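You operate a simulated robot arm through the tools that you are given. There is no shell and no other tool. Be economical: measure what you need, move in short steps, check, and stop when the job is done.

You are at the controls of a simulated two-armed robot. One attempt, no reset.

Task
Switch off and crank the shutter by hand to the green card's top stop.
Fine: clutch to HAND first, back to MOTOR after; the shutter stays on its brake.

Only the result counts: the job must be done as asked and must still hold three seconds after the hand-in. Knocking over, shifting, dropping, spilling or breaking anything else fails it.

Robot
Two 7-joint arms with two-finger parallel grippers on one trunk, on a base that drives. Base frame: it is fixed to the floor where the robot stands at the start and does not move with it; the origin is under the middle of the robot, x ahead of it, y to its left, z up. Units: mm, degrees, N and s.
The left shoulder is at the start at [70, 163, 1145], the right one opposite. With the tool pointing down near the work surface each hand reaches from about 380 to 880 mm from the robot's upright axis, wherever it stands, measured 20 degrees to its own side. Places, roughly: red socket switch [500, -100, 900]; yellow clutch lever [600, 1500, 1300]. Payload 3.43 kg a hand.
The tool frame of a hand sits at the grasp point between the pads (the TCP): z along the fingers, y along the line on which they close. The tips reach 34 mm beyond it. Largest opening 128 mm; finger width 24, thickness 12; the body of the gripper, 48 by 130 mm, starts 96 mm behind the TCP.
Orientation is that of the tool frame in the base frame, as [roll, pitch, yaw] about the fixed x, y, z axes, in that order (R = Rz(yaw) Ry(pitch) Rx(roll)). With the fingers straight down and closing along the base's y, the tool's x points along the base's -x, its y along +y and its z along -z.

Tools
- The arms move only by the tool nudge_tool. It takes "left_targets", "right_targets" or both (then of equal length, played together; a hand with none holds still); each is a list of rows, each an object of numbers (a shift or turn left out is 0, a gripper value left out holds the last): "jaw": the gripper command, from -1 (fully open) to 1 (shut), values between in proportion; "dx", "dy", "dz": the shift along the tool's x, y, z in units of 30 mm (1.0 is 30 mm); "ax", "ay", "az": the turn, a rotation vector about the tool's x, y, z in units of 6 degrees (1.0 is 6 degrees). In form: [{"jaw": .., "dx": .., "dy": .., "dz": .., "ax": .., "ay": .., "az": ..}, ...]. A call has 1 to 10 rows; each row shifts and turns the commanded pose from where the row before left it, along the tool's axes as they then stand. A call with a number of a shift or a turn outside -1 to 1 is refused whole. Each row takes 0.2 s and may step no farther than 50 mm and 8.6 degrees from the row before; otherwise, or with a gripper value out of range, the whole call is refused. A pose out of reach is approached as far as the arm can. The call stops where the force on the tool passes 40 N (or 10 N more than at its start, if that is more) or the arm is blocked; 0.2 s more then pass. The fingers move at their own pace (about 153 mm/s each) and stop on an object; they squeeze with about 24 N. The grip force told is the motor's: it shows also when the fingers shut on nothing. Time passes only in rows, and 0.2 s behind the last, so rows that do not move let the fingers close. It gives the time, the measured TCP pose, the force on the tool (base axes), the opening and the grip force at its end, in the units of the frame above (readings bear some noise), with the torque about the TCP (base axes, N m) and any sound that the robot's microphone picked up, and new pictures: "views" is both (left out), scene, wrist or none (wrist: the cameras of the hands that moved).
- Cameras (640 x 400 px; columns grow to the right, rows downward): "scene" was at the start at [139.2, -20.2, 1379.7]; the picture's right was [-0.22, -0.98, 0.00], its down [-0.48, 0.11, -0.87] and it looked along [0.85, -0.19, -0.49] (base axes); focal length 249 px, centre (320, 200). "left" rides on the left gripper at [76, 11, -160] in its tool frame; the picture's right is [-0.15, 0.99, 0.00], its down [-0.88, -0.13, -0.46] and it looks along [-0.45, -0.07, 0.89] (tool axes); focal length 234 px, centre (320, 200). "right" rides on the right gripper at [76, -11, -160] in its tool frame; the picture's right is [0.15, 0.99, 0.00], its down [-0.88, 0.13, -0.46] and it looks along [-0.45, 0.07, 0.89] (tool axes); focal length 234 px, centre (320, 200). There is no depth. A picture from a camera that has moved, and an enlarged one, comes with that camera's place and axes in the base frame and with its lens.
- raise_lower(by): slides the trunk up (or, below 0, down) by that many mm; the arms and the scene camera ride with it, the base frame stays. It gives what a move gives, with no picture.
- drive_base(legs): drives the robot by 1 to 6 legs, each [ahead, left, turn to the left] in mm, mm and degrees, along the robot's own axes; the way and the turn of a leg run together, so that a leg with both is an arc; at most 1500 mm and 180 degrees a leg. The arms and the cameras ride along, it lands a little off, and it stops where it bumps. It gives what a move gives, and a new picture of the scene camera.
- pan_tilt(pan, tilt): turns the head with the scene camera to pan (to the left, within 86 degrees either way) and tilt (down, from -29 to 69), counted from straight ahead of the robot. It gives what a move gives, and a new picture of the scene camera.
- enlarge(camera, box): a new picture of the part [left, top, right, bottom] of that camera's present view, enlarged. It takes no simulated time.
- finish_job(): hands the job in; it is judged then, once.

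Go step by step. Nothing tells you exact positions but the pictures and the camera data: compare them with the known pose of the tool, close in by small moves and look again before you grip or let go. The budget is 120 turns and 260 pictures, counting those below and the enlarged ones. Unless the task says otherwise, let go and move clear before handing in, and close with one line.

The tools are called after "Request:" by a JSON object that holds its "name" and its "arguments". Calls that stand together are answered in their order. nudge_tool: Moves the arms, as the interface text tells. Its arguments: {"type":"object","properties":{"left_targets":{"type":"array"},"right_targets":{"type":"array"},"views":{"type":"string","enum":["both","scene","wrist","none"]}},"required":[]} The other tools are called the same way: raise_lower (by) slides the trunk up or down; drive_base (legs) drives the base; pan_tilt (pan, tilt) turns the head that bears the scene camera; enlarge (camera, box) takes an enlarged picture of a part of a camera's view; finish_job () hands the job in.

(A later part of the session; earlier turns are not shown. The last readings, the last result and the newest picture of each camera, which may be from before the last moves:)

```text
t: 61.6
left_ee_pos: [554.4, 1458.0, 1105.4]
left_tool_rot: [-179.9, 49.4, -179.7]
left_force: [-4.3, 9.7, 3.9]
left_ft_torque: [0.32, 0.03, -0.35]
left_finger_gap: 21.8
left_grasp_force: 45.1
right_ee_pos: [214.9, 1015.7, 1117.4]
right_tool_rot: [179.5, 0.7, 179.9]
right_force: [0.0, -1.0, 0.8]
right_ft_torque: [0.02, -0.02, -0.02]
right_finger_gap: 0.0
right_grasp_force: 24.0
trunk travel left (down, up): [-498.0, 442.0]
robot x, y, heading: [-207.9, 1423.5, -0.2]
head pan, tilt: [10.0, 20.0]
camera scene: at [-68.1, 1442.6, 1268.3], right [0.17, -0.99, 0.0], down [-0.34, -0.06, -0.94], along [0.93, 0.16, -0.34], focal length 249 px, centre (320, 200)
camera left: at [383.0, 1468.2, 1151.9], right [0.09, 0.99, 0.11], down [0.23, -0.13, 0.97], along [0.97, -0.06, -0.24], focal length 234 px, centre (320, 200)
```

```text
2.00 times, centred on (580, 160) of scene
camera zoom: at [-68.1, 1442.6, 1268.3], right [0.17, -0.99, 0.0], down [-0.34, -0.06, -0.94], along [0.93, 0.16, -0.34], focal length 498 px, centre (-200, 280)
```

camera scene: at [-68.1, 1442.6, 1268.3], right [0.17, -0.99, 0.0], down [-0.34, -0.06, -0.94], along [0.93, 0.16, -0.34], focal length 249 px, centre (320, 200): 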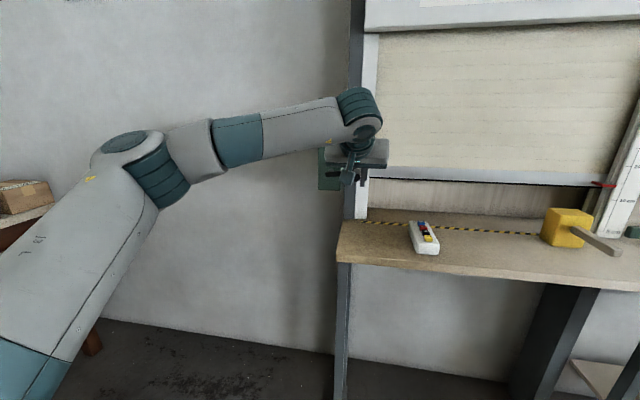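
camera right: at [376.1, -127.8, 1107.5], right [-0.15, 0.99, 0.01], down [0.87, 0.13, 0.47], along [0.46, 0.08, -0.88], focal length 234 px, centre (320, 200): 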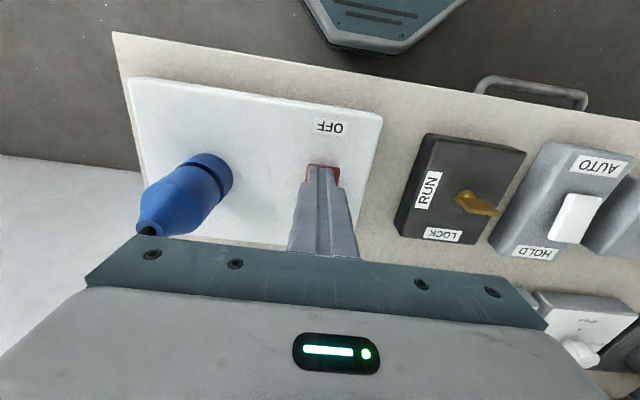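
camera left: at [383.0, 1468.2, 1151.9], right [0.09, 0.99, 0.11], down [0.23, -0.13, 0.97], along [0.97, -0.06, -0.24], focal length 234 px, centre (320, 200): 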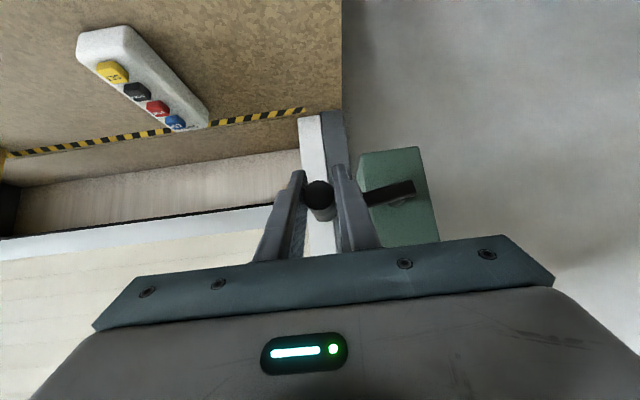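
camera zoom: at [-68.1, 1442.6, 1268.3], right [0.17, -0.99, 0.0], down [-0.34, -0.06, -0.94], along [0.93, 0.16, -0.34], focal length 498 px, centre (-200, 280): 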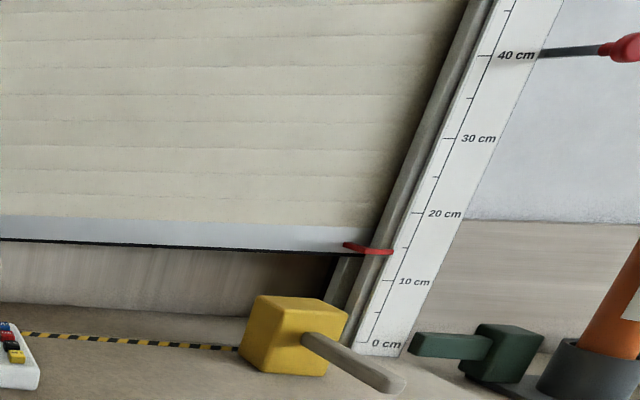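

The pointer is at about 14 cm after 260°, i.e. about 11.4 cm per turn. Another 100° brings it round past the bottom.

Request:
{"name": "nudge_tool", "arguments": {"left_targets": [{"dy": -0.03, "dx": 0.327, "dz": 0.284}, {"dy": 0.047, "dx": 0.327, "dz": 0.284}, {"dy": 0.12, "dx": 0.317, "dz": 0.276}, {"dy": 0.19, "dx": 0.294, "dz": 0.256}, {"dy": 0.257, "dx": 0.267, "dz": 0.232}, {"dy": 0.313, "dx": 0.229, "dz": 0.199}, {"dy": 0.36, "dx": 0.184, "dz": 0.16}, {"dy": 0.4, "dx": 0.133, "dz": 0.116}, {"dy": 0.423, "dx": 0.081, "dz": 0.07}, {"dy": 0.433, "dx": 0.023, "dz": 0.02}], "views": "both"}}

Request:
{"name": "enlarge", "arguments": {"camera": "scene", "box": [520, 60, 640, 260]}}

```text
t: 63.8
left_ee_pos: [554.2, 1532.9, 1016.1]
left_tool_rot: [179.8, 48.9, -179.9]
left_force: [-17.5, -3.3, -24.3]
left_ft_torque: [0.1, -0.16, -0.22]
left_finger_gap: 21.6
left_grasp_force: 44.9
right_ee_pos: [217.2, 1015.6, 1116.0]
right_tool_rot: [179.6, 0.6, 180.0]
right_force: [-0.2, -0.7, 0.6]
right_ft_torque: [0.0, -0.02, 0.0]
right_finger_gap: 0.0
right_grasp_force: 23.6
trunk travel left (down, up): [-498.0, 442.0]
robot x, y, heading: [-207.7, 1425.9, 0.0]
head pan, tilt: [10.0, 20.0]
camera scene: at [-66.5, 1441.5, 1267.9], right [0.17, -0.98, 0.0], down [-0.34, -0.06, -0.94], along [0.93, 0.16, -0.34], focal length 249 px, centre (320, 200)
camera left: at [383.7, 1543.6, 1063.8], right [0.09, 0.99, 0.11], down [0.24, -0.13, 0.96], along [0.97, -0.06, -0.24], focal length 234 px, centre (320, 200)
```

scene: 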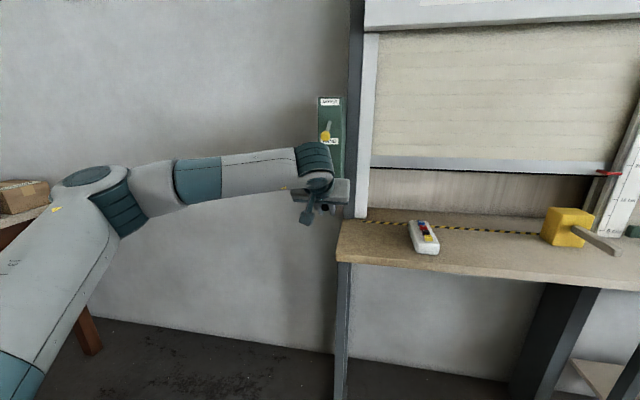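
left: 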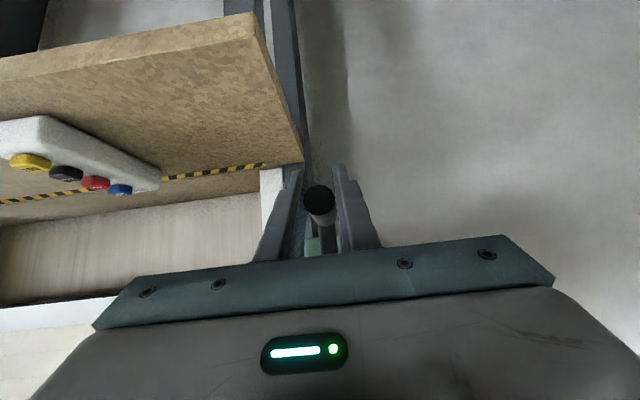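

```text
2.00 times, centred on (580, 160) of scene
camera zoom: at [-66.5, 1441.5, 1267.9], right [0.17, -0.98, 0.0], down [-0.34, -0.06, -0.94], along [0.93, 0.16, -0.34], focal length 498 px, centre (-200, 280)
```

zoom: 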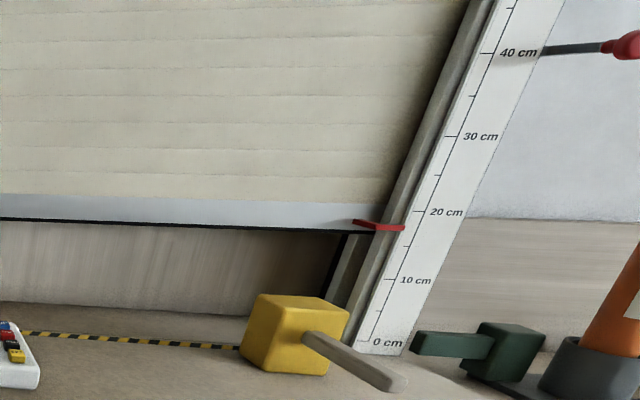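

The pointer reads about 18 cm after one turn, so it is 12 cm per turn and exactly one more turn gives 30 cm. I start the second turn on the same circle.

Request:
{"name": "nudge_tool", "arguments": {"left_targets": [{"dy": 0.433, "dx": -0.035, "dz": -0.031}, {"dy": 0.42, "dx": -0.091, "dz": -0.079}, {"dy": 0.39, "dx": -0.143, "dz": -0.125}, {"dy": 0.353, "dx": -0.194, "dz": -0.168}, {"dy": 0.303, "dx": -0.237, "dz": -0.206}, {"dy": 0.243, "dx": -0.272, "dz": -0.236}, {"dy": 0.177, "dx": -0.302, "dz": -0.262}, {"dy": 0.107, "dx": -0.32, "dz": -0.278}, {"dy": 0.03, "dx": -0.327, "dz": -0.284}, {"dy": -0.047, "dx": -0.327, "dz": -0.284}], "views": "both"}}

```text
t: 66.0
left_ee_pos: [555.4, 1607.6, 1105.5]
left_tool_rot: [179.9, 49.2, -179.6]
left_force: [-3.1, 0.2, -7.4]
left_ft_torque: [0.26, 1.06, -1.08]
left_finger_gap: 21.7
left_grasp_force: 44.6
right_ee_pos: [217.3, 1014.5, 1117.0]
right_tool_rot: [179.6, 0.5, 179.9]
right_force: [-0.1, 0.3, 0.3]
right_ft_torque: [-0.02, -0.01, 0.02]
right_finger_gap: 0.0
right_grasp_force: 23.8
trunk travel left (down, up): [-498.0, 442.0]
robot x, y, heading: [-211.3, 1425.2, -0.0]
head pan, tilt: [10.0, 20.0]
camera scene: at [-66.1, 1441.5, 1268.0], right [0.17, -0.98, 0.0], down [-0.34, -0.06, -0.94], along [0.93, 0.16, -0.34], focal length 249 px, centre (320, 200)
camera left: at [384.3, 1617.0, 1152.2], right [0.09, 0.99, 0.11], down [0.23, -0.13, 0.96], along [0.97, -0.06, -0.24], focal length 234 px, centre (320, 200)
```

scene: 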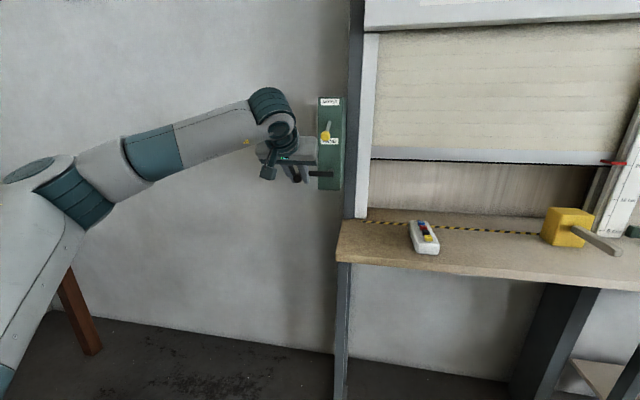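
left: 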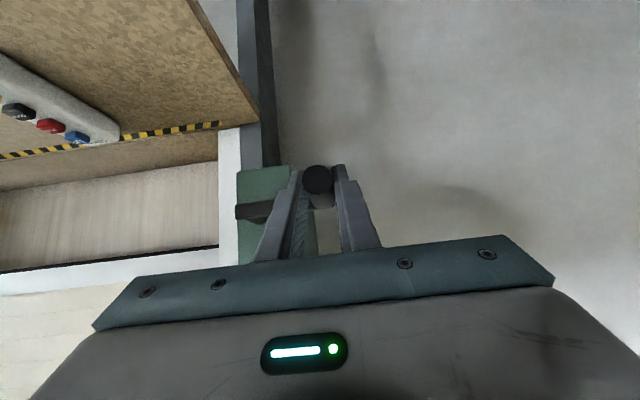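

The handle has slid about 9 mm low in the pads on this rising side. I open slightly, shift the hand 14 mm down and regrip; the gear holds the crank.

Request:
{"name": "nudge_tool", "arguments": {"left_targets": [{"jaw": 0.45}, {}, {"dx": 0.36, "dz": 0.31}, {"jaw": 1}, {}, {}], "views": "both"}}

```text
t: 67.4
left_ee_pos: [554.1, 1607.3, 1092.5]
left_tool_rot: [-180.0, 49.2, -179.6]
left_force: [0.2, 9.3, 2.9]
left_ft_torque: [-0.39, 0.13, -0.28]
left_finger_gap: 21.9
left_grasp_force: 45.4
right_ee_pos: [215.8, 1014.8, 1117.8]
right_tool_rot: [179.6, 0.6, 179.8]
right_force: [0.0, 0.7, 0.2]
right_ft_torque: [-0.02, 0.03, 0.01]
right_finger_gap: 0.1
right_grasp_force: 24.1
trunk travel left (down, up): [-498.0, 442.0]
robot x, y, heading: [-209.6, 1422.9, -0.0]
head pan, tilt: [10.0, 20.0]
camera scene: at [-66.9, 1442.7, 1268.2], right [0.17, -0.99, 0.0], down [-0.34, -0.06, -0.94], along [0.93, 0.16, -0.34], focal length 249 px, centre (320, 200)
camera left: at [383.1, 1617.3, 1139.0], right [0.09, 0.99, 0.11], down [0.23, -0.13, 0.96], along [0.97, -0.06, -0.24], focal length 234 px, centre (320, 200)
```

scene: 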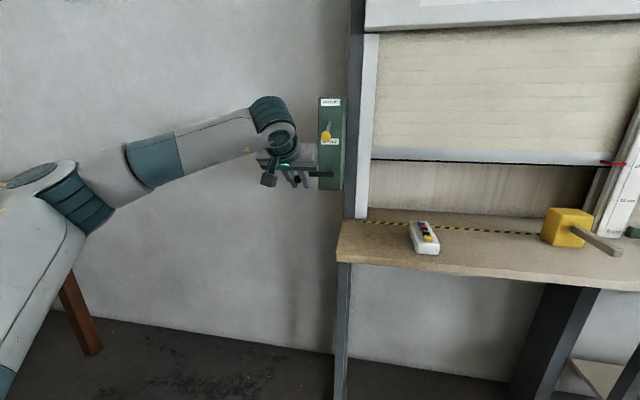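
left: 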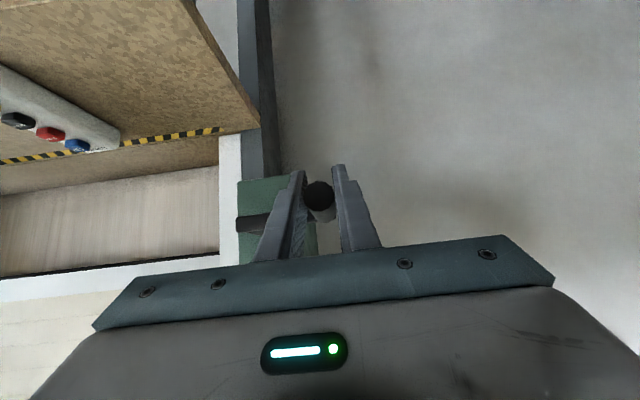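

Regripped at about 90°. I carry it over the top again.

Request:
{"name": "nudge_tool", "arguments": {"left_targets": [{"dy": -0.037, "dx": -0.327, "dz": -0.284}, {"dy": -0.113, "dx": -0.32, "dz": -0.278}, {"dy": -0.183, "dx": -0.297, "dz": -0.258}, {"dy": -0.25, "dx": -0.269, "dz": -0.234}, {"dy": -0.31, "dx": -0.234, "dz": -0.203}, {"dy": -0.357, "dx": -0.189, "dz": -0.164}, {"dy": -0.393, "dx": -0.138, "dz": -0.12}, {"dy": -0.423, "dx": -0.086, "dz": -0.074}, {"dy": -0.433, "dx": -0.028, "dz": -0.024}, {"dy": -0.433, "dx": 0.028, "dz": 0.024}], "views": "both"}}

```text
t: 69.6
left_ee_pos: [554.5, 1515.7, 1162.9]
left_tool_rot: [179.8, 48.9, 179.9]
left_force: [-1.5, 5.3, -4.6]
left_ft_torque: [0.24, -0.07, -0.07]
left_finger_gap: 21.7
left_grasp_force: 45.0
right_ee_pos: [216.2, 1015.1, 1117.1]
right_tool_rot: [179.6, 0.7, 179.8]
right_force: [1.0, 0.8, -0.1]
right_ft_torque: [-0.02, 0.01, -0.01]
right_finger_gap: 0.0
right_grasp_force: 24.1
trunk travel left (down, up): [-498.0, 442.0]
robot x, y, heading: [-206.7, 1424.8, -0.0]
head pan, tilt: [10.0, 20.0]
camera scene: at [-66.7, 1441.6, 1267.7], right [0.17, -0.99, 0.0], down [-0.34, -0.06, -0.94], along [0.93, 0.16, -0.34], focal length 249 px, centre (320, 200)
camera left: at [382.5, 1525.6, 1210.8], right [0.09, 0.99, 0.11], down [0.24, -0.13, 0.96], along [0.97, -0.07, -0.25], focal length 234 px, centre (320, 200)
```

scene: 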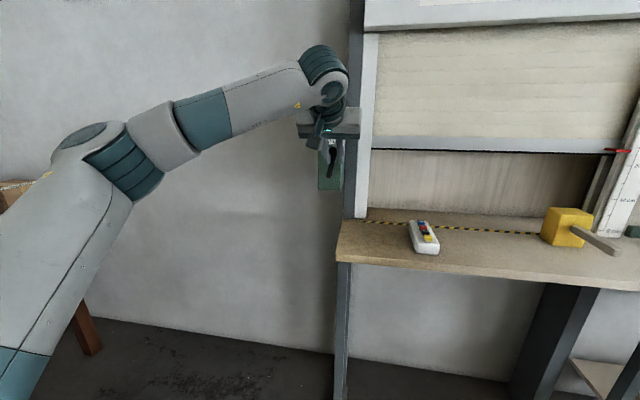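
left: 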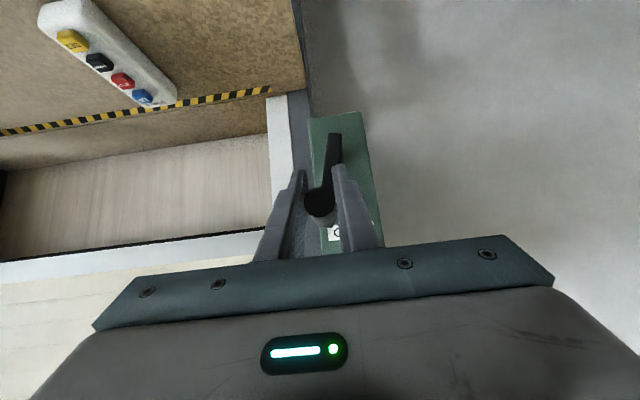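

Over the top again cleanly. I continue down the right side to about 290°.

Request:
{"name": "nudge_tool", "arguments": {"left_targets": [{"dy": -0.423, "dx": 0.086, "dz": 0.074}, {"dy": -0.393, "dx": 0.138, "dz": 0.12}, {"dy": -0.357, "dx": 0.189, "dz": 0.164}, {"dy": -0.31, "dx": 0.234, "dz": 0.203}, {"dy": -0.25, "dx": 0.269, "dz": 0.234}, {"dy": -0.183, "dx": 0.297, "dz": 0.258}, {"dy": -0.113, "dx": 0.32, "dz": 0.278}, {"dy": -0.037, "dx": 0.327, "dz": 0.284}, {"dy": 0.037, "dx": 0.327, "dz": 0.284}, {"dy": 0.113, "dx": 0.32, "dz": 0.278}], "views": "both"}}

Request:
{"name": "enlarge", "arguments": {"camera": "scene", "box": [520, 60, 640, 260]}}

```text
t: 71.8
left_ee_pos: [554.5, 1460.5, 1069.8]
left_tool_rot: [-179.8, 49.4, -179.7]
left_force: [-1.2, 8.5, 8.5]
left_ft_torque: [0.23, -0.31, -0.27]
left_finger_gap: 21.6
left_grasp_force: 44.7
right_ee_pos: [215.5, 1016.0, 1118.3]
right_tool_rot: [179.6, 0.6, 179.9]
right_force: [0.2, 0.3, 0.2]
right_ft_torque: [0.02, 0.0, -0.02]
right_finger_gap: 0.4
right_grasp_force: 24.2
trunk travel left (down, up): [-498.0, 442.0]
robot x, y, heading: [-212.3, 1426.3, -0.2]
head pan, tilt: [10.0, 20.0]
camera scene: at [-68.0, 1442.2, 1268.4], right [0.17, -0.99, 0.0], down [-0.34, -0.06, -0.94], along [0.93, 0.16, -0.34], focal length 249 px, centre (320, 200)
camera left: at [383.5, 1471.0, 1115.9], right [0.09, 0.99, 0.11], down [0.23, -0.13, 0.97], along [0.97, -0.06, -0.24], focal length 234 px, centre (320, 200)
```

scene: 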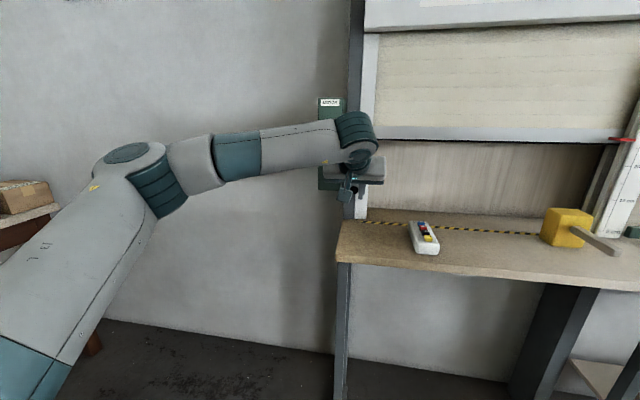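
left: 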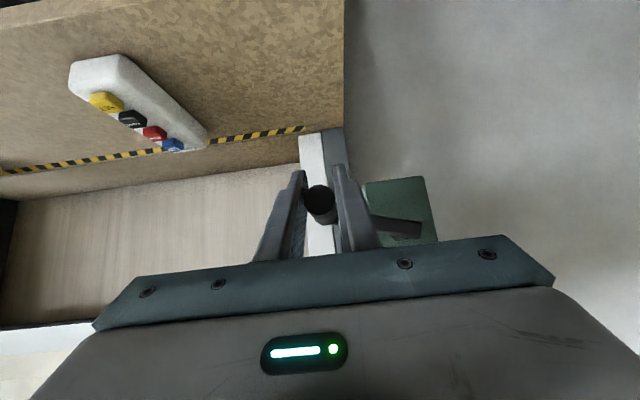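

```text
2.00 times, centred on (580, 160) of scene
camera zoom: at [-68.0, 1442.2, 1268.4], right [0.17, -0.99, 0.0], down [-0.34, -0.06, -0.94], along [0.93, 0.16, -0.34], focal length 498 px, centre (-200, 280)
```

zoom: 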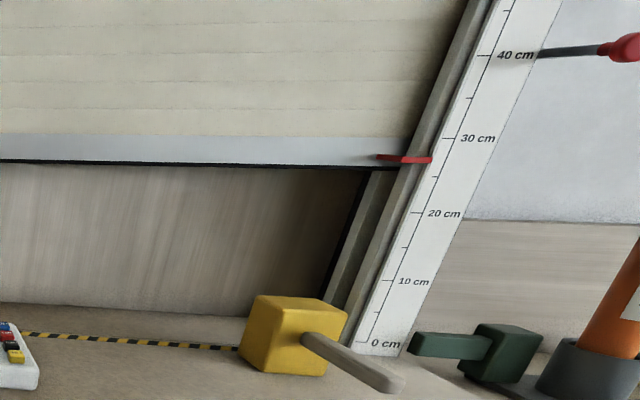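

The pointer is at about 27 cm. I go 50° further and then look straight at the scale.

Request:
{"name": "nudge_tool", "arguments": {"left_targets": [{"dy": 0.183, "dx": 0.297, "dz": 0.258}, {"dy": 0.25, "dx": 0.269, "dz": 0.234}, {"dy": 0.31, "dx": 0.234, "dz": 0.203}, {"dy": 0.357, "dx": 0.189, "dz": 0.164}, {"dy": 0.393, "dx": 0.138, "dz": 0.12}], "views": "wrist"}}

Request:
{"name": "pan_tilt", "arguments": {"pan": -35, "tilt": 15}}

Request:
{"name": "enlarge", "arguments": {"camera": "scene", "box": [270, 60, 400, 250]}}

```text
t: 73.0
left_ee_pos: [555.7, 1501.7, 1018.7]
left_tool_rot: [179.8, 49.0, 179.8]
left_force: [-1.1, -12.4, -14.8]
left_ft_torque: [0.37, -0.68, -0.12]
left_finger_gap: 21.5
left_grasp_force: 45.5
right_ee_pos: [217.9, 1012.2, 1116.2]
right_tool_rot: [179.5, 0.4, 179.9]
right_force: [-0.1, 0.6, -0.4]
right_ft_torque: [0.01, -0.02, 0.0]
right_finger_gap: 0.0
right_grasp_force: 23.9
trunk travel left (down, up): [-498.0, 442.0]
robot x, y, heading: [-209.5, 1424.2, -0.4]
head pan, tilt: [10.0, 20.0]
camera left: at [383.6, 1512.2, 1067.3], right [0.1, 0.99, 0.11], down [0.23, -0.13, 0.96], along [0.97, -0.07, -0.24], focal length 234 px, centre (320, 200)
```

left: 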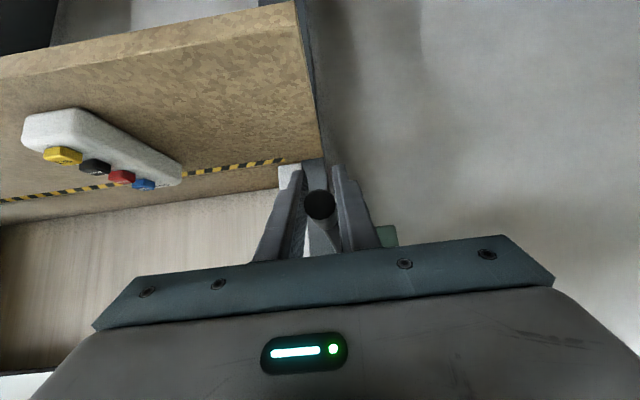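

```text
t: 74.1
left_ee_pos: [555.3, 1501.6, 1020.0]
left_tool_rot: [179.7, 49.0, -180.0]
left_force: [-12.5, -13.4, -31.3]
left_ft_torque: [0.2, -0.19, -0.08]
left_finger_gap: 22.0
left_grasp_force: 45.4
right_ee_pos: [217.2, 1012.4, 1115.6]
right_tool_rot: [179.5, 0.5, 179.8]
right_force: [0.7, 0.2, 0.0]
right_ft_torque: [0.0, 0.03, 0.01]
right_finger_gap: 0.3
right_grasp_force: 23.9
trunk travel left (down, up): [-498.0, 442.0]
robot x, y, heading: [-212.9, 1426.1, -0.1]
head pan, tilt: [-35.0, 15.0]
camera scene: at [-80.2, 1369.6, 1275.8], right [-0.57, -0.82, 0.0], down [-0.21, 0.15, -0.97], along [0.79, -0.55, -0.26], focal length 249 px, centre (320, 200)
```

scene: 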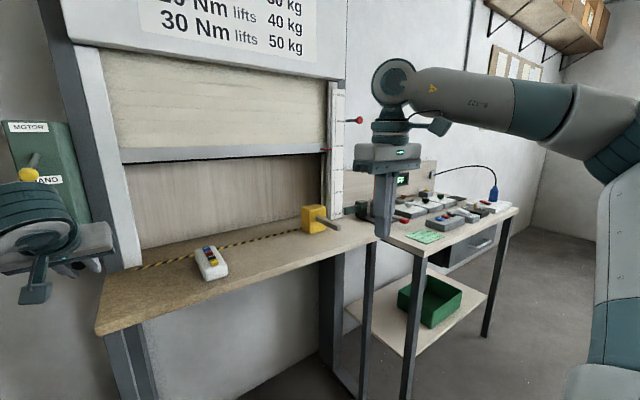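

```text
2.11 times, centred on (335, 155) of scene
camera zoom: at [-80.2, 1369.6, 1275.8], right [-0.57, -0.82, 0.0], down [-0.21, 0.15, -0.97], along [0.79, -0.55, -0.26], focal length 525 px, centre (288, 295)
```

zoom: 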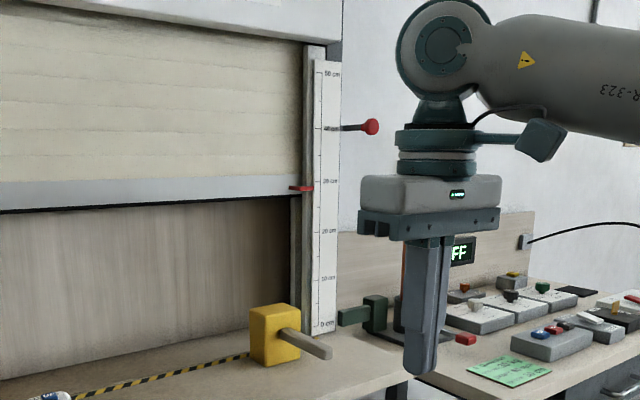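

Request:
{"name": "enlarge", "arguments": {"camera": "scene", "box": [310, 120, 360, 180]}}

```text
6.67 times, centred on (335, 150) of scene
camera zoom: at [-80.2, 1369.6, 1275.8], right [-0.57, -0.82, 0.0], down [-0.21, 0.15, -0.97], along [0.79, -0.55, -0.26], focal length 1662 px, centre (220, 533)
```

zoom: 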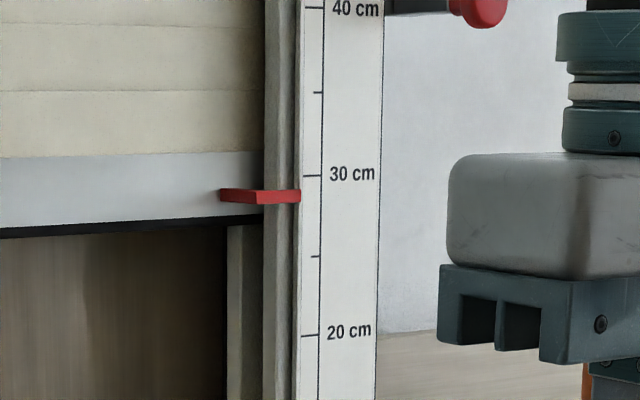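

The pointer reads about 28.8 cm at crank angle ≈336°. I turn on to the bottom and read again.

Request:
{"name": "nudge_tool", "arguments": {"left_targets": [{"dy": 0.423, "dx": 0.138, "dz": 0.12}, {"dy": 0.433, "dx": 0.038, "dz": 0.033}, {}], "views": "wrist"}}

Request:
{"name": "enlarge", "arguments": {"camera": "scene", "box": [310, 120, 360, 180]}}

```text
t: 74.9
left_ee_pos: [555.7, 1533.2, 1019.1]
left_tool_rot: [180.0, 49.2, -179.5]
left_force: [-10.8, 1.0, -15.4]
left_ft_torque: [-0.03, 1.01, -0.38]
left_finger_gap: 21.7
left_grasp_force: 45.1
right_ee_pos: [216.5, 1017.3, 1116.9]
right_tool_rot: [179.6, 0.6, 179.9]
right_force: [-0.3, -0.4, -0.3]
right_ft_torque: [0.02, -0.02, -0.03]
right_finger_gap: 0.1
right_grasp_force: 24.5
trunk travel left (down, up): [-498.0, 442.0]
robot x, y, heading: [-209.4, 1424.7, -0.3]
head pan, tilt: [-35.0, 15.0]
camera left: at [384.5, 1542.2, 1065.3], right [0.09, 0.99, 0.11], down [0.23, -0.13, 0.96], along [0.97, -0.06, -0.24], focal length 234 px, centre (320, 200)
```

left: 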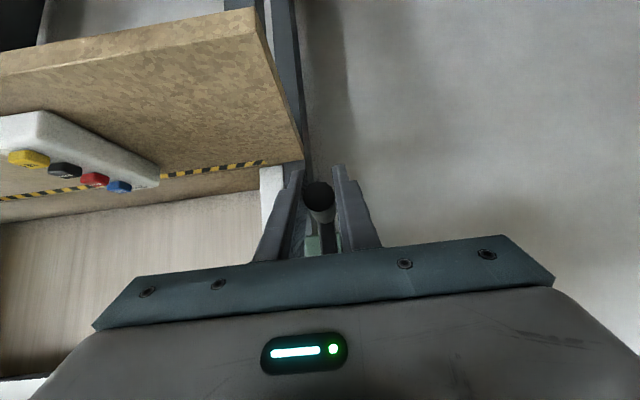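

```text
6.67 times, centred on (335, 150) of scene
camera zoom: at [-81.4, 1372.0, 1276.4], right [-0.57, -0.82, 0.0], down [-0.21, 0.15, -0.97], along [0.79, -0.55, -0.26], focal length 1662 px, centre (220, 533)
```

zoom: 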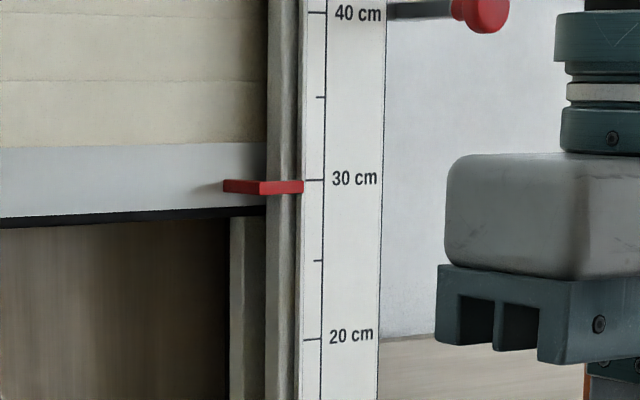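

The pointer is within a few mm of 30 cm, but I look slightly down on it. I release and withdraw, then lower the trunk so the camera is level with the pointer for an exact reading.

Request:
{"name": "nudge_tool", "arguments": {"left_targets": [{"jaw": 0.1}, {}, {"dz": -1}, {"dz": -1}, {"dz": -1}, {"dz": -1}, {"dz": -1}], "views": "wrist"}}

Request:
{"name": "raise_lower", "arguments": {"by": -54}}

Request:
{"name": "enlarge", "arguments": {"camera": "scene", "box": [310, 95, 370, 175]}}

```text
t: 76.5
left_ee_pos: [439.5, 1532.9, 1116.1]
left_tool_rot: [180.0, 49.3, -179.9]
left_force: [-0.2, 0.4, 0.1]
left_ft_torque: [0.01, 0.0, 0.04]
left_finger_gap: 57.6
left_grasp_force: 0.1
right_ee_pos: [215.6, 1014.7, 1118.3]
right_tool_rot: [179.5, 0.5, 179.9]
right_force: [-0.2, -0.1, 0.4]
right_ft_torque: [0.01, -0.05, -0.02]
right_finger_gap: 0.0
right_grasp_force: 24.4
trunk travel left (down, up): [-498.0, 442.0]
robot x, y, heading: [-209.5, 1426.4, 0.0]
head pan, tilt: [-35.0, 15.0]
camera left: at [268.4, 1542.8, 1163.0], right [0.09, 0.99, 0.11], down [0.23, -0.13, 0.96], along [0.97, -0.06, -0.24], focal length 234 px, centre (320, 200)
```

left: 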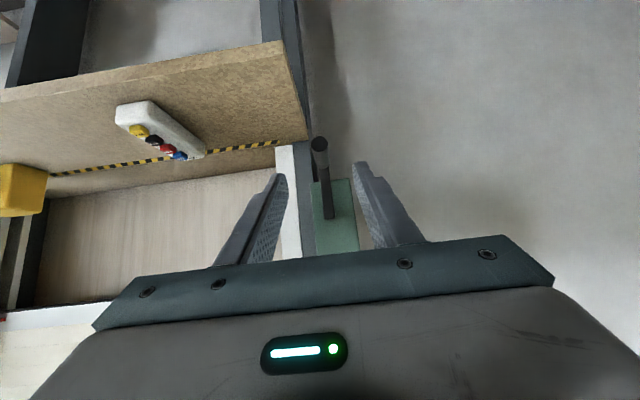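

```text
t: 77.5
left_ee_pos: [440.7, 1531.8, 1062.3]
left_tool_rot: [180.0, 49.2, -179.8]
left_force: [-0.8, -1.1, 0.4]
left_ft_torque: [0.0, 0.01, -0.03]
left_finger_gap: 57.5
left_grasp_force: 0.0
right_ee_pos: [216.4, 1014.4, 1064.6]
right_tool_rot: [179.5, 0.6, 179.9]
right_force: [0.0, -0.4, 0.2]
right_ft_torque: [-0.01, -0.02, 0.0]
right_finger_gap: 0.0
right_grasp_force: 24.1
trunk travel left (down, up): [-444.0, 496.0]
robot x, y, heading: [-208.2, 1424.7, 0.0]
head pan, tilt: [-35.0, 15.0]
```

```text
5.00 times, centred on (340, 135) of scene
camera zoom: at [-82.4, 1371.3, 1222.4], right [-0.58, -0.82, 0.0], down [-0.21, 0.15, -0.97], along [0.79, -0.56, -0.26], focal length 1246 px, centre (220, 525)
```

zoom: 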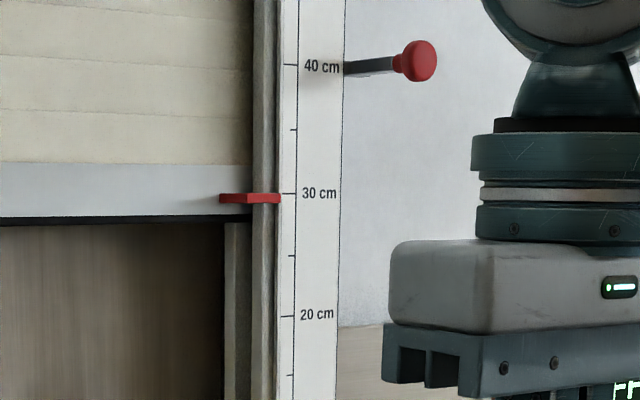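

Level with it, the pointer seems about 3 mm under the 30 mark. I magnify once more to be sure.

Request:
{"name": "enlarge", "arguments": {"camera": "scene", "box": [320, 120, 345, 150]}}

```text
13.33 times, centred on (332, 135) of scene
camera zoom: at [-82.4, 1371.3, 1222.4], right [-0.58, -0.82, 0.0], down [-0.21, 0.15, -0.97], along [0.79, -0.56, -0.26], focal length 3324 px, centre (153, 1067)
```

zoom: 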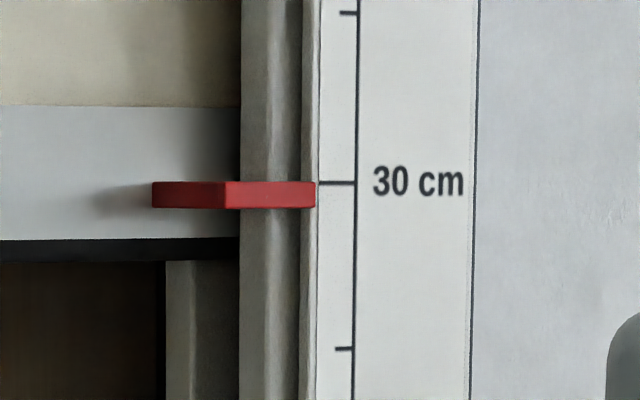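

It reads 29.6–29.65 cm, so I add about 11° of crank (14 mm). I raise the trunk back, regrip, move, and release.

Request:
{"name": "raise_lower", "arguments": {"by": 54}}

Request:
{"name": "nudge_tool", "arguments": {"left_targets": [{"dz": 1}, {"dz": 1}, {"dz": 1}, {"dz": 1}, {"dz": 1}, {"jaw": 1}, {}, {}], "views": "wrist"}}

```text
t: 78.4
left_ee_pos: [441.2, 1533.0, 1115.5]
left_tool_rot: [-180.0, 49.3, -179.9]
left_force: [-0.1, -0.7, 1.0]
left_ft_torque: [-0.02, -0.01, 0.02]
left_finger_gap: 57.9
left_grasp_force: 0.0
right_ee_pos: [216.6, 1014.5, 1117.3]
right_tool_rot: [179.4, 0.6, 179.9]
right_force: [-0.1, 0.4, 0.0]
right_ft_torque: [0.01, -0.03, 0.0]
right_finger_gap: 0.0
right_grasp_force: 24.2
trunk travel left (down, up): [-498.0, 442.0]
robot x, y, heading: [-208.2, 1428.6, -0.2]
head pan, tilt: [-35.0, 15.0]
```

```text
t: 80.2
left_ee_pos: [556.4, 1532.3, 1018.4]
left_tool_rot: [-180.0, 49.2, -180.0]
left_force: [2.4, -1.3, -3.4]
left_ft_torque: [0.03, 0.13, -0.2]
left_finger_gap: 21.7
left_grasp_force: 45.2
right_ee_pos: [217.4, 1014.0, 1117.2]
right_tool_rot: [179.4, 0.5, 179.9]
right_force: [0.9, 0.0, 0.0]
right_ft_torque: [0.02, -0.01, 0.02]
right_finger_gap: 0.0
right_grasp_force: 23.7
trunk travel left (down, up): [-498.0, 442.0]
robot x, y, heading: [-208.0, 1426.5, -0.3]
head pan, tilt: [-35.0, 15.0]
camera left: at [384.6, 1542.1, 1065.3], right [0.09, 0.99, 0.11], down [0.23, -0.13, 0.96], along [0.97, -0.06, -0.24], focal length 234 px, centre (320, 200)
```

left: 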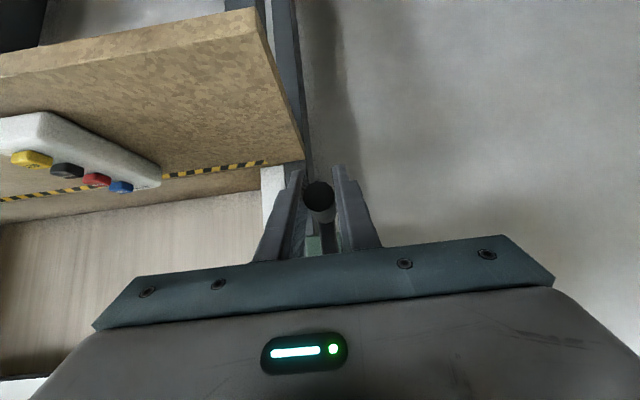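

Request:
{"name": "nudge_tool", "arguments": {"left_targets": [{"dy": 0.24, "dx": -0.01, "dz": -0.01}, {"dy": 0.25, "dx": -0.03, "dz": -0.025}, {}, {}], "views": "none"}}

Request:
{"name": "nudge_tool", "arguments": {"left_targets": [{"jaw": 0.1}, {}, {"dz": -1}, {"dz": -1}, {"dz": -1}, {"dz": -1}, {"dz": -1}], "views": "wrist"}}

Request:
{"name": "raise_lower", "arguments": {"by": -54}}

Request:
{"name": "enlarge", "arguments": {"camera": "scene", "box": [320, 120, 345, 150]}}

```text
t: 81.2
left_ee_pos: [555.9, 1547.1, 1020.0]
left_tool_rot: [179.9, 49.3, -179.9]
left_force: [7.9, -5.7, -0.7]
left_ft_torque: [0.4, -0.02, -0.18]
left_finger_gap: 21.8
left_grasp_force: 44.8
right_ee_pos: [217.3, 1013.5, 1115.3]
right_tool_rot: [179.5, 0.5, 179.8]
right_force: [0.0, -0.2, -0.3]
right_ft_torque: [-0.02, 0.01, -0.02]
right_finger_gap: 0.4
right_grasp_force: 24.0
trunk travel left (down, up): [-498.0, 442.0]
robot x, y, heading: [-210.7, 1428.4, -0.2]
head pan, tilt: [-35.0, 15.0]
```

```text
t: 82.8
left_ee_pos: [437.4, 1544.6, 1119.7]
left_tool_rot: [180.0, 49.3, -179.9]
left_force: [0.4, 0.1, 0.4]
left_ft_torque: [0.01, 0.0, 0.04]
left_finger_gap: 57.7
left_grasp_force: 0.1
right_ee_pos: [214.9, 1014.7, 1117.9]
right_tool_rot: [179.4, 0.6, 179.9]
right_force: [0.2, 0.8, -0.4]
right_ft_torque: [0.03, -0.02, 0.02]
right_finger_gap: 0.0
right_grasp_force: 23.4
trunk travel left (down, up): [-498.0, 442.0]
robot x, y, heading: [-209.6, 1426.3, 0.3]
head pan, tilt: [-35.0, 15.0]
camera left: at [267.4, 1555.9, 1165.4], right [0.09, 0.99, 0.11], down [0.23, -0.13, 0.96], along [0.97, -0.06, -0.24], focal length 234 px, centre (320, 200)
```

left: 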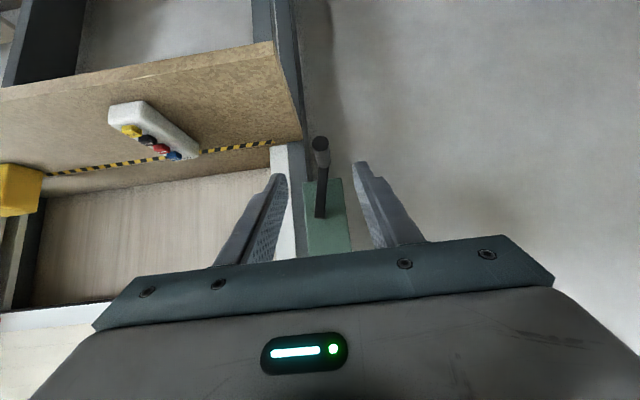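

```text
t: 83.8
left_ee_pos: [439.1, 1545.2, 1065.1]
left_tool_rot: [180.0, 49.3, -179.8]
left_force: [-0.7, 0.4, 0.9]
left_ft_torque: [-0.02, 0.02, 0.04]
left_finger_gap: 57.5
left_grasp_force: 0.0
right_ee_pos: [214.4, 1014.8, 1064.3]
right_tool_rot: [179.5, 0.6, 180.0]
right_force: [-0.1, 0.3, 0.7]
right_ft_torque: [0.04, -0.03, -0.01]
right_finger_gap: 0.0
right_grasp_force: 24.1
trunk travel left (down, up): [-444.0, 496.0]
robot x, y, heading: [-210.4, 1425.6, 0.0]
head pan, tilt: [-35.0, 15.0]
```

```text
13.33 times, centred on (332, 135) of scene
camera zoom: at [-82.5, 1371.3, 1222.4], right [-0.58, -0.82, 0.0], down [-0.21, 0.15, -0.97], along [0.79, -0.56, -0.26], focal length 3324 px, centre (153, 1067)
```

zoom: 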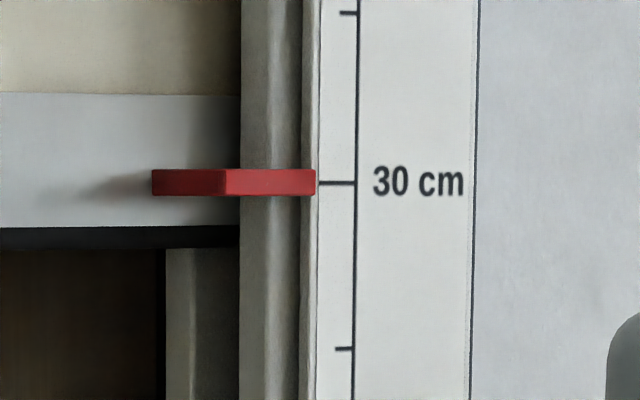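

The pointer now stands exactly at 30 cm. Next I raise the trunk and bring the open left hand behind the yellow knob, to lift it back to MOTOR.

Request:
{"name": "raise_lower", "arguments": {"by": 104}}

Request:
{"name": "nudge_tool", "arguments": {"left_targets": [{"dx": -0.9, "dy": -0.25}, {"dx": -0.9}, {"dx": -0.9}, {"dx": -0.9}], "views": "wrist"}}

Request:
{"name": "enlarge", "arguments": {"camera": "left", "box": [240, 80, 420, 260]}}

Request:
{"name": "pan_tilt", "arguments": {"pan": 5, "tilt": 20}}

```text
t: 85.1
left_ee_pos: [439.9, 1545.4, 1169.1]
left_tool_rot: [180.0, 49.3, -179.8]
left_force: [1.0, -0.4, -0.3]
left_ft_torque: [0.03, 0.0, -0.01]
left_finger_gap: 57.5
left_grasp_force: 0.0
right_ee_pos: [216.9, 1014.5, 1167.2]
right_tool_rot: [179.5, 0.7, 180.0]
right_force: [-0.1, -0.1, 0.2]
right_ft_torque: [-0.02, 0.01, 0.0]
right_finger_gap: 0.2
right_grasp_force: 24.0
trunk travel left (down, up): [-548.0, 392.0]
robot x, y, heading: [-208.1, 1424.8, -0.5]
head pan, tilt: [-35.0, 15.0]
```

```text
t: 86.1
left_ee_pos: [510.9, 1539.7, 1248.7]
left_tool_rot: [179.9, 49.3, -179.9]
left_force: [0.2, -0.4, -0.3]
left_ft_torque: [0.0, 0.0, 0.01]
left_finger_gap: 57.7
left_grasp_force: 0.0
right_ee_pos: [216.4, 1013.2, 1166.5]
right_tool_rot: [179.5, 0.6, 179.9]
right_force: [0.7, 0.3, 0.3]
right_ft_torque: [0.02, 0.05, -0.01]
right_finger_gap: 0.0
right_grasp_force: 23.4
trunk travel left (down, up): [-548.0, 392.0]
robot x, y, heading: [-209.6, 1424.9, -0.4]
head pan, tilt: [-35.0, 15.0]
camera left: at [340.2, 1548.6, 1295.4], right [0.09, 0.99, 0.11], down [0.23, -0.13, 0.96], along [0.97, -0.06, -0.24], focal length 234 px, centre (320, 200)
```

left: 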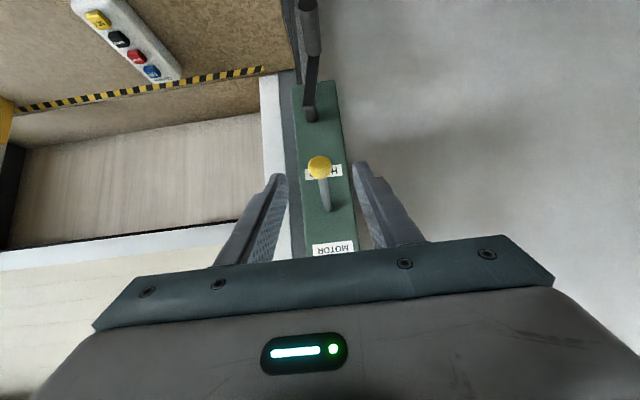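

```text
2.22 times, centred on (330, 170) of left
camera zoom: at [340.2, 1548.6, 1295.4], right [0.09, 0.99, 0.11], down [0.23, -0.13, 0.96], along [0.97, -0.06, -0.24], focal length 520 px, centre (298, 267)
```

zoom: 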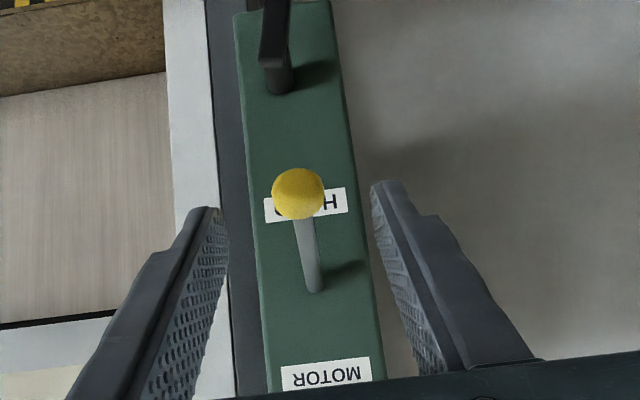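

```text
t: 87.2
left_ee_pos: [511.2, 1538.4, 1248.5]
left_tool_rot: [-180.0, 49.3, -179.8]
left_force: [0.0, 0.0, 0.9]
left_ft_torque: [0.01, 0.01, -0.02]
left_finger_gap: 57.7
left_grasp_force: 0.0
right_ee_pos: [217.2, 1014.3, 1166.5]
right_tool_rot: [179.5, 0.6, 179.9]
right_force: [0.0, -0.5, 0.2]
right_ft_torque: [0.0, 0.0, -0.06]
right_finger_gap: 0.0
right_grasp_force: 24.3
trunk travel left (down, up): [-548.0, 392.0]
robot x, y, heading: [-212.1, 1424.8, -0.2]
head pan, tilt: [5.0, 20.0]
camera scene: at [-65.7, 1432.8, 1318.2], right [0.08, -1.0, 0.0], down [-0.34, -0.03, -0.94], along [0.94, 0.08, -0.34], focal length 249 px, centre (320, 200)
```

scene: 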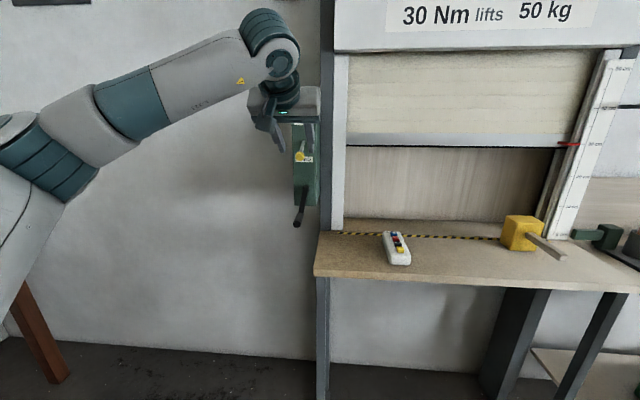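

The knob lies straight along the finger direction, 66 mm off. I move onto it and close.

Request:
{"name": "nudge_tool", "arguments": {"left_targets": [{"dz": 0.75}, {"dz": 0.75}, {"dz": 0.7}, {"jaw": 1}, {}, {}], "views": "wrist"}}

```text
t: 88.6
left_ee_pos: [560.8, 1538.5, 1209.3]
left_tool_rot: [179.8, 49.3, -179.9]
left_force: [2.8, -4.7, -0.8]
left_ft_torque: [-0.03, 0.15, -0.03]
left_finger_gap: 22.7
left_grasp_force: 45.1
right_ee_pos: [215.6, 1011.8, 1166.9]
right_tool_rot: [179.5, 0.5, 179.9]
right_force: [-0.3, -0.6, -0.1]
right_ft_torque: [-0.02, -0.01, 0.0]
right_finger_gap: 0.2
right_grasp_force: 23.6
trunk travel left (down, up): [-548.0, 392.0]
robot x, y, heading: [-211.1, 1422.8, 0.0]
head pan, tilt: [5.0, 20.0]
camera left: at [390.4, 1548.8, 1254.9], right [0.09, 0.99, 0.11], down [0.23, -0.13, 0.96], along [0.97, -0.06, -0.24], focal length 234 px, centre (320, 200)
```

left: 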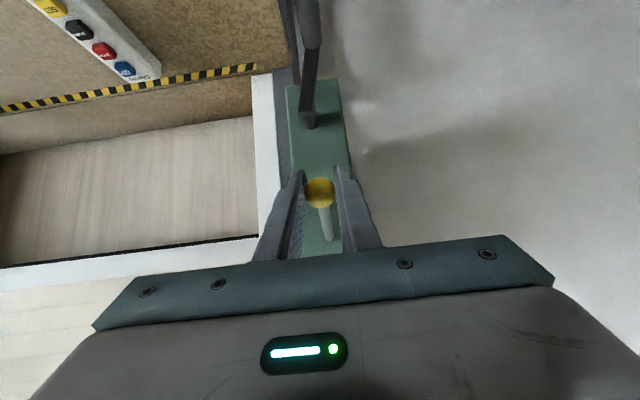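

The knob is held (22.7 mm). I lift it along its arc by 60 mm.

Request:
{"name": "nudge_tool", "arguments": {"left_targets": [{"dx": -0.186, "dz": -0.295}, {"dx": -0.208, "dz": -0.269}, {"dx": -0.237, "dz": -0.237}, {"dx": -0.267, "dz": -0.201}, {"dx": -0.296, "dz": -0.169}, {"dx": -0.318, "dz": -0.143}, {}], "views": "wrist"}}

Request:
{"name": "enlarge", "arguments": {"camera": "left", "box": [240, 80, 420, 260]}}

```text
t: 90.2
left_ee_pos: [563.3, 1539.5, 1269.9]
left_tool_rot: [-179.9, 49.7, -179.6]
left_force: [9.5, -2.5, 7.7]
left_ft_torque: [-0.04, -0.89, -0.11]
left_finger_gap: 9.3
left_grasp_force: 43.5
right_ee_pos: [216.2, 1013.7, 1166.7]
right_tool_rot: [179.6, 0.5, 179.9]
right_force: [0.1, 0.1, 0.0]
right_ft_torque: [0.04, 0.01, 0.01]
right_finger_gap: 0.1
right_grasp_force: 24.2
trunk travel left (down, up): [-548.0, 392.0]
robot x, y, heading: [-209.0, 1423.6, -0.0]
head pan, tilt: [5.0, 20.0]
camera left: at [391.1, 1548.6, 1315.6], right [0.09, 0.99, 0.11], down [0.22, -0.13, 0.97], along [0.97, -0.06, -0.23], focal length 234 px, centre (320, 200)
```

left: 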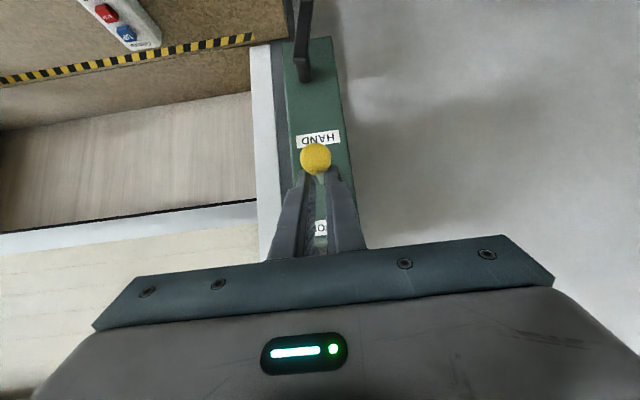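

```text
2.22 times, centred on (330, 170) of left
camera zoom: at [391.1, 1548.6, 1315.6], right [0.09, 0.99, 0.11], down [0.22, -0.13, 0.97], along [0.97, -0.06, -0.23], focal length 520 px, centre (298, 267)
```

zoom: 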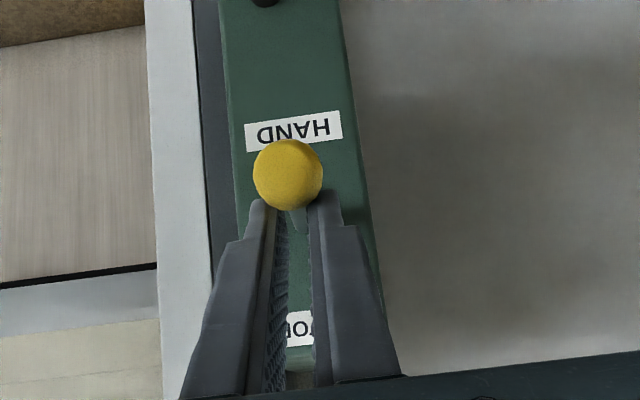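

The pads slid up over the knob with the lever halfway (z≈1243). I'll push from below instead: open, withdraw, close the fingers and level the hand a bit.

Request:
{"name": "nudge_tool", "arguments": {"left_targets": [{"jaw": 0.1}, {}, {"dz": -1}, {"dz": -1}, {"dz": -1}, {"jaw": 1, "ay": -1}, {"ay": -1}, {"ay": -1}, {"ay": -1}], "views": "both"}}

Request:
{"name": "enlarge", "arguments": {"camera": "left", "box": [220, 40, 440, 260]}}

```text
t: 92.2
left_ee_pos: [491.8, 1539.0, 1325.9]
left_tool_rot: [-179.9, 73.4, -179.8]
left_force: [-0.1, 0.8, -0.1]
left_ft_torque: [0.0, -0.01, 0.01]
left_finger_gap: 0.3
left_grasp_force: 23.9
right_ee_pos: [216.2, 1015.9, 1165.9]
right_tool_rot: [179.6, 0.6, 179.9]
right_force: [-0.2, 0.6, 0.2]
right_ft_torque: [0.0, -0.02, 0.02]
right_finger_gap: 0.0
right_grasp_force: 24.1
trunk travel left (down, up): [-548.0, 392.0]
robot x, y, heading: [-210.5, 1425.6, 0.1]
head pan, tilt: [5.0, 20.0]
camera scene: at [-65.5, 1433.2, 1318.1], right [0.09, -1.0, 0.0], down [-0.34, -0.03, -0.94], along [0.94, 0.08, -0.34], focal length 249 px, centre (320, 200)
camera left: at [316.3, 1548.6, 1298.5], right [0.04, 0.99, 0.14], down [-0.18, -0.13, 0.97], along [0.98, -0.06, 0.18], focal length 234 px, centre (320, 200)
```

scene: 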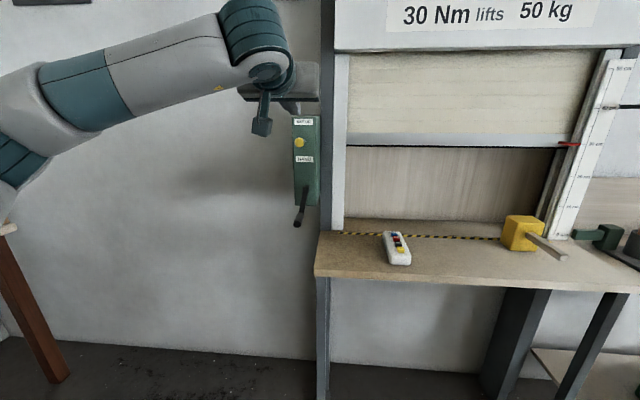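
left: 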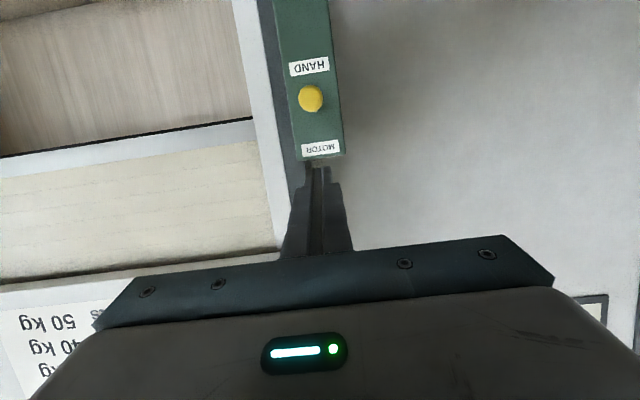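

```text
1.82 times, centred on (330, 150) of left
camera zoom: at [316.3, 1548.6, 1298.5], right [0.04, 0.99, 0.14], down [-0.18, -0.13, 0.97], along [0.98, -0.06, 0.18], focal length 426 px, centre (302, 291)
```

zoom: 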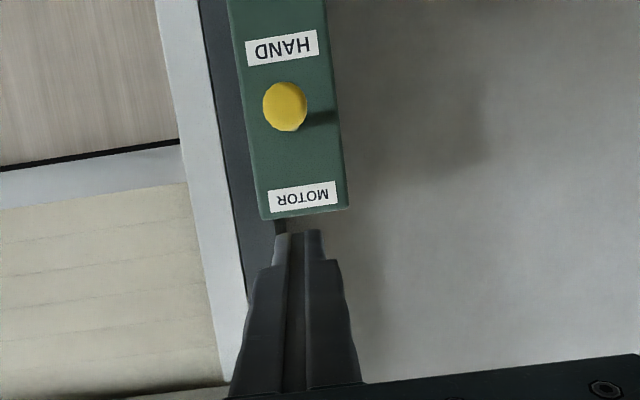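

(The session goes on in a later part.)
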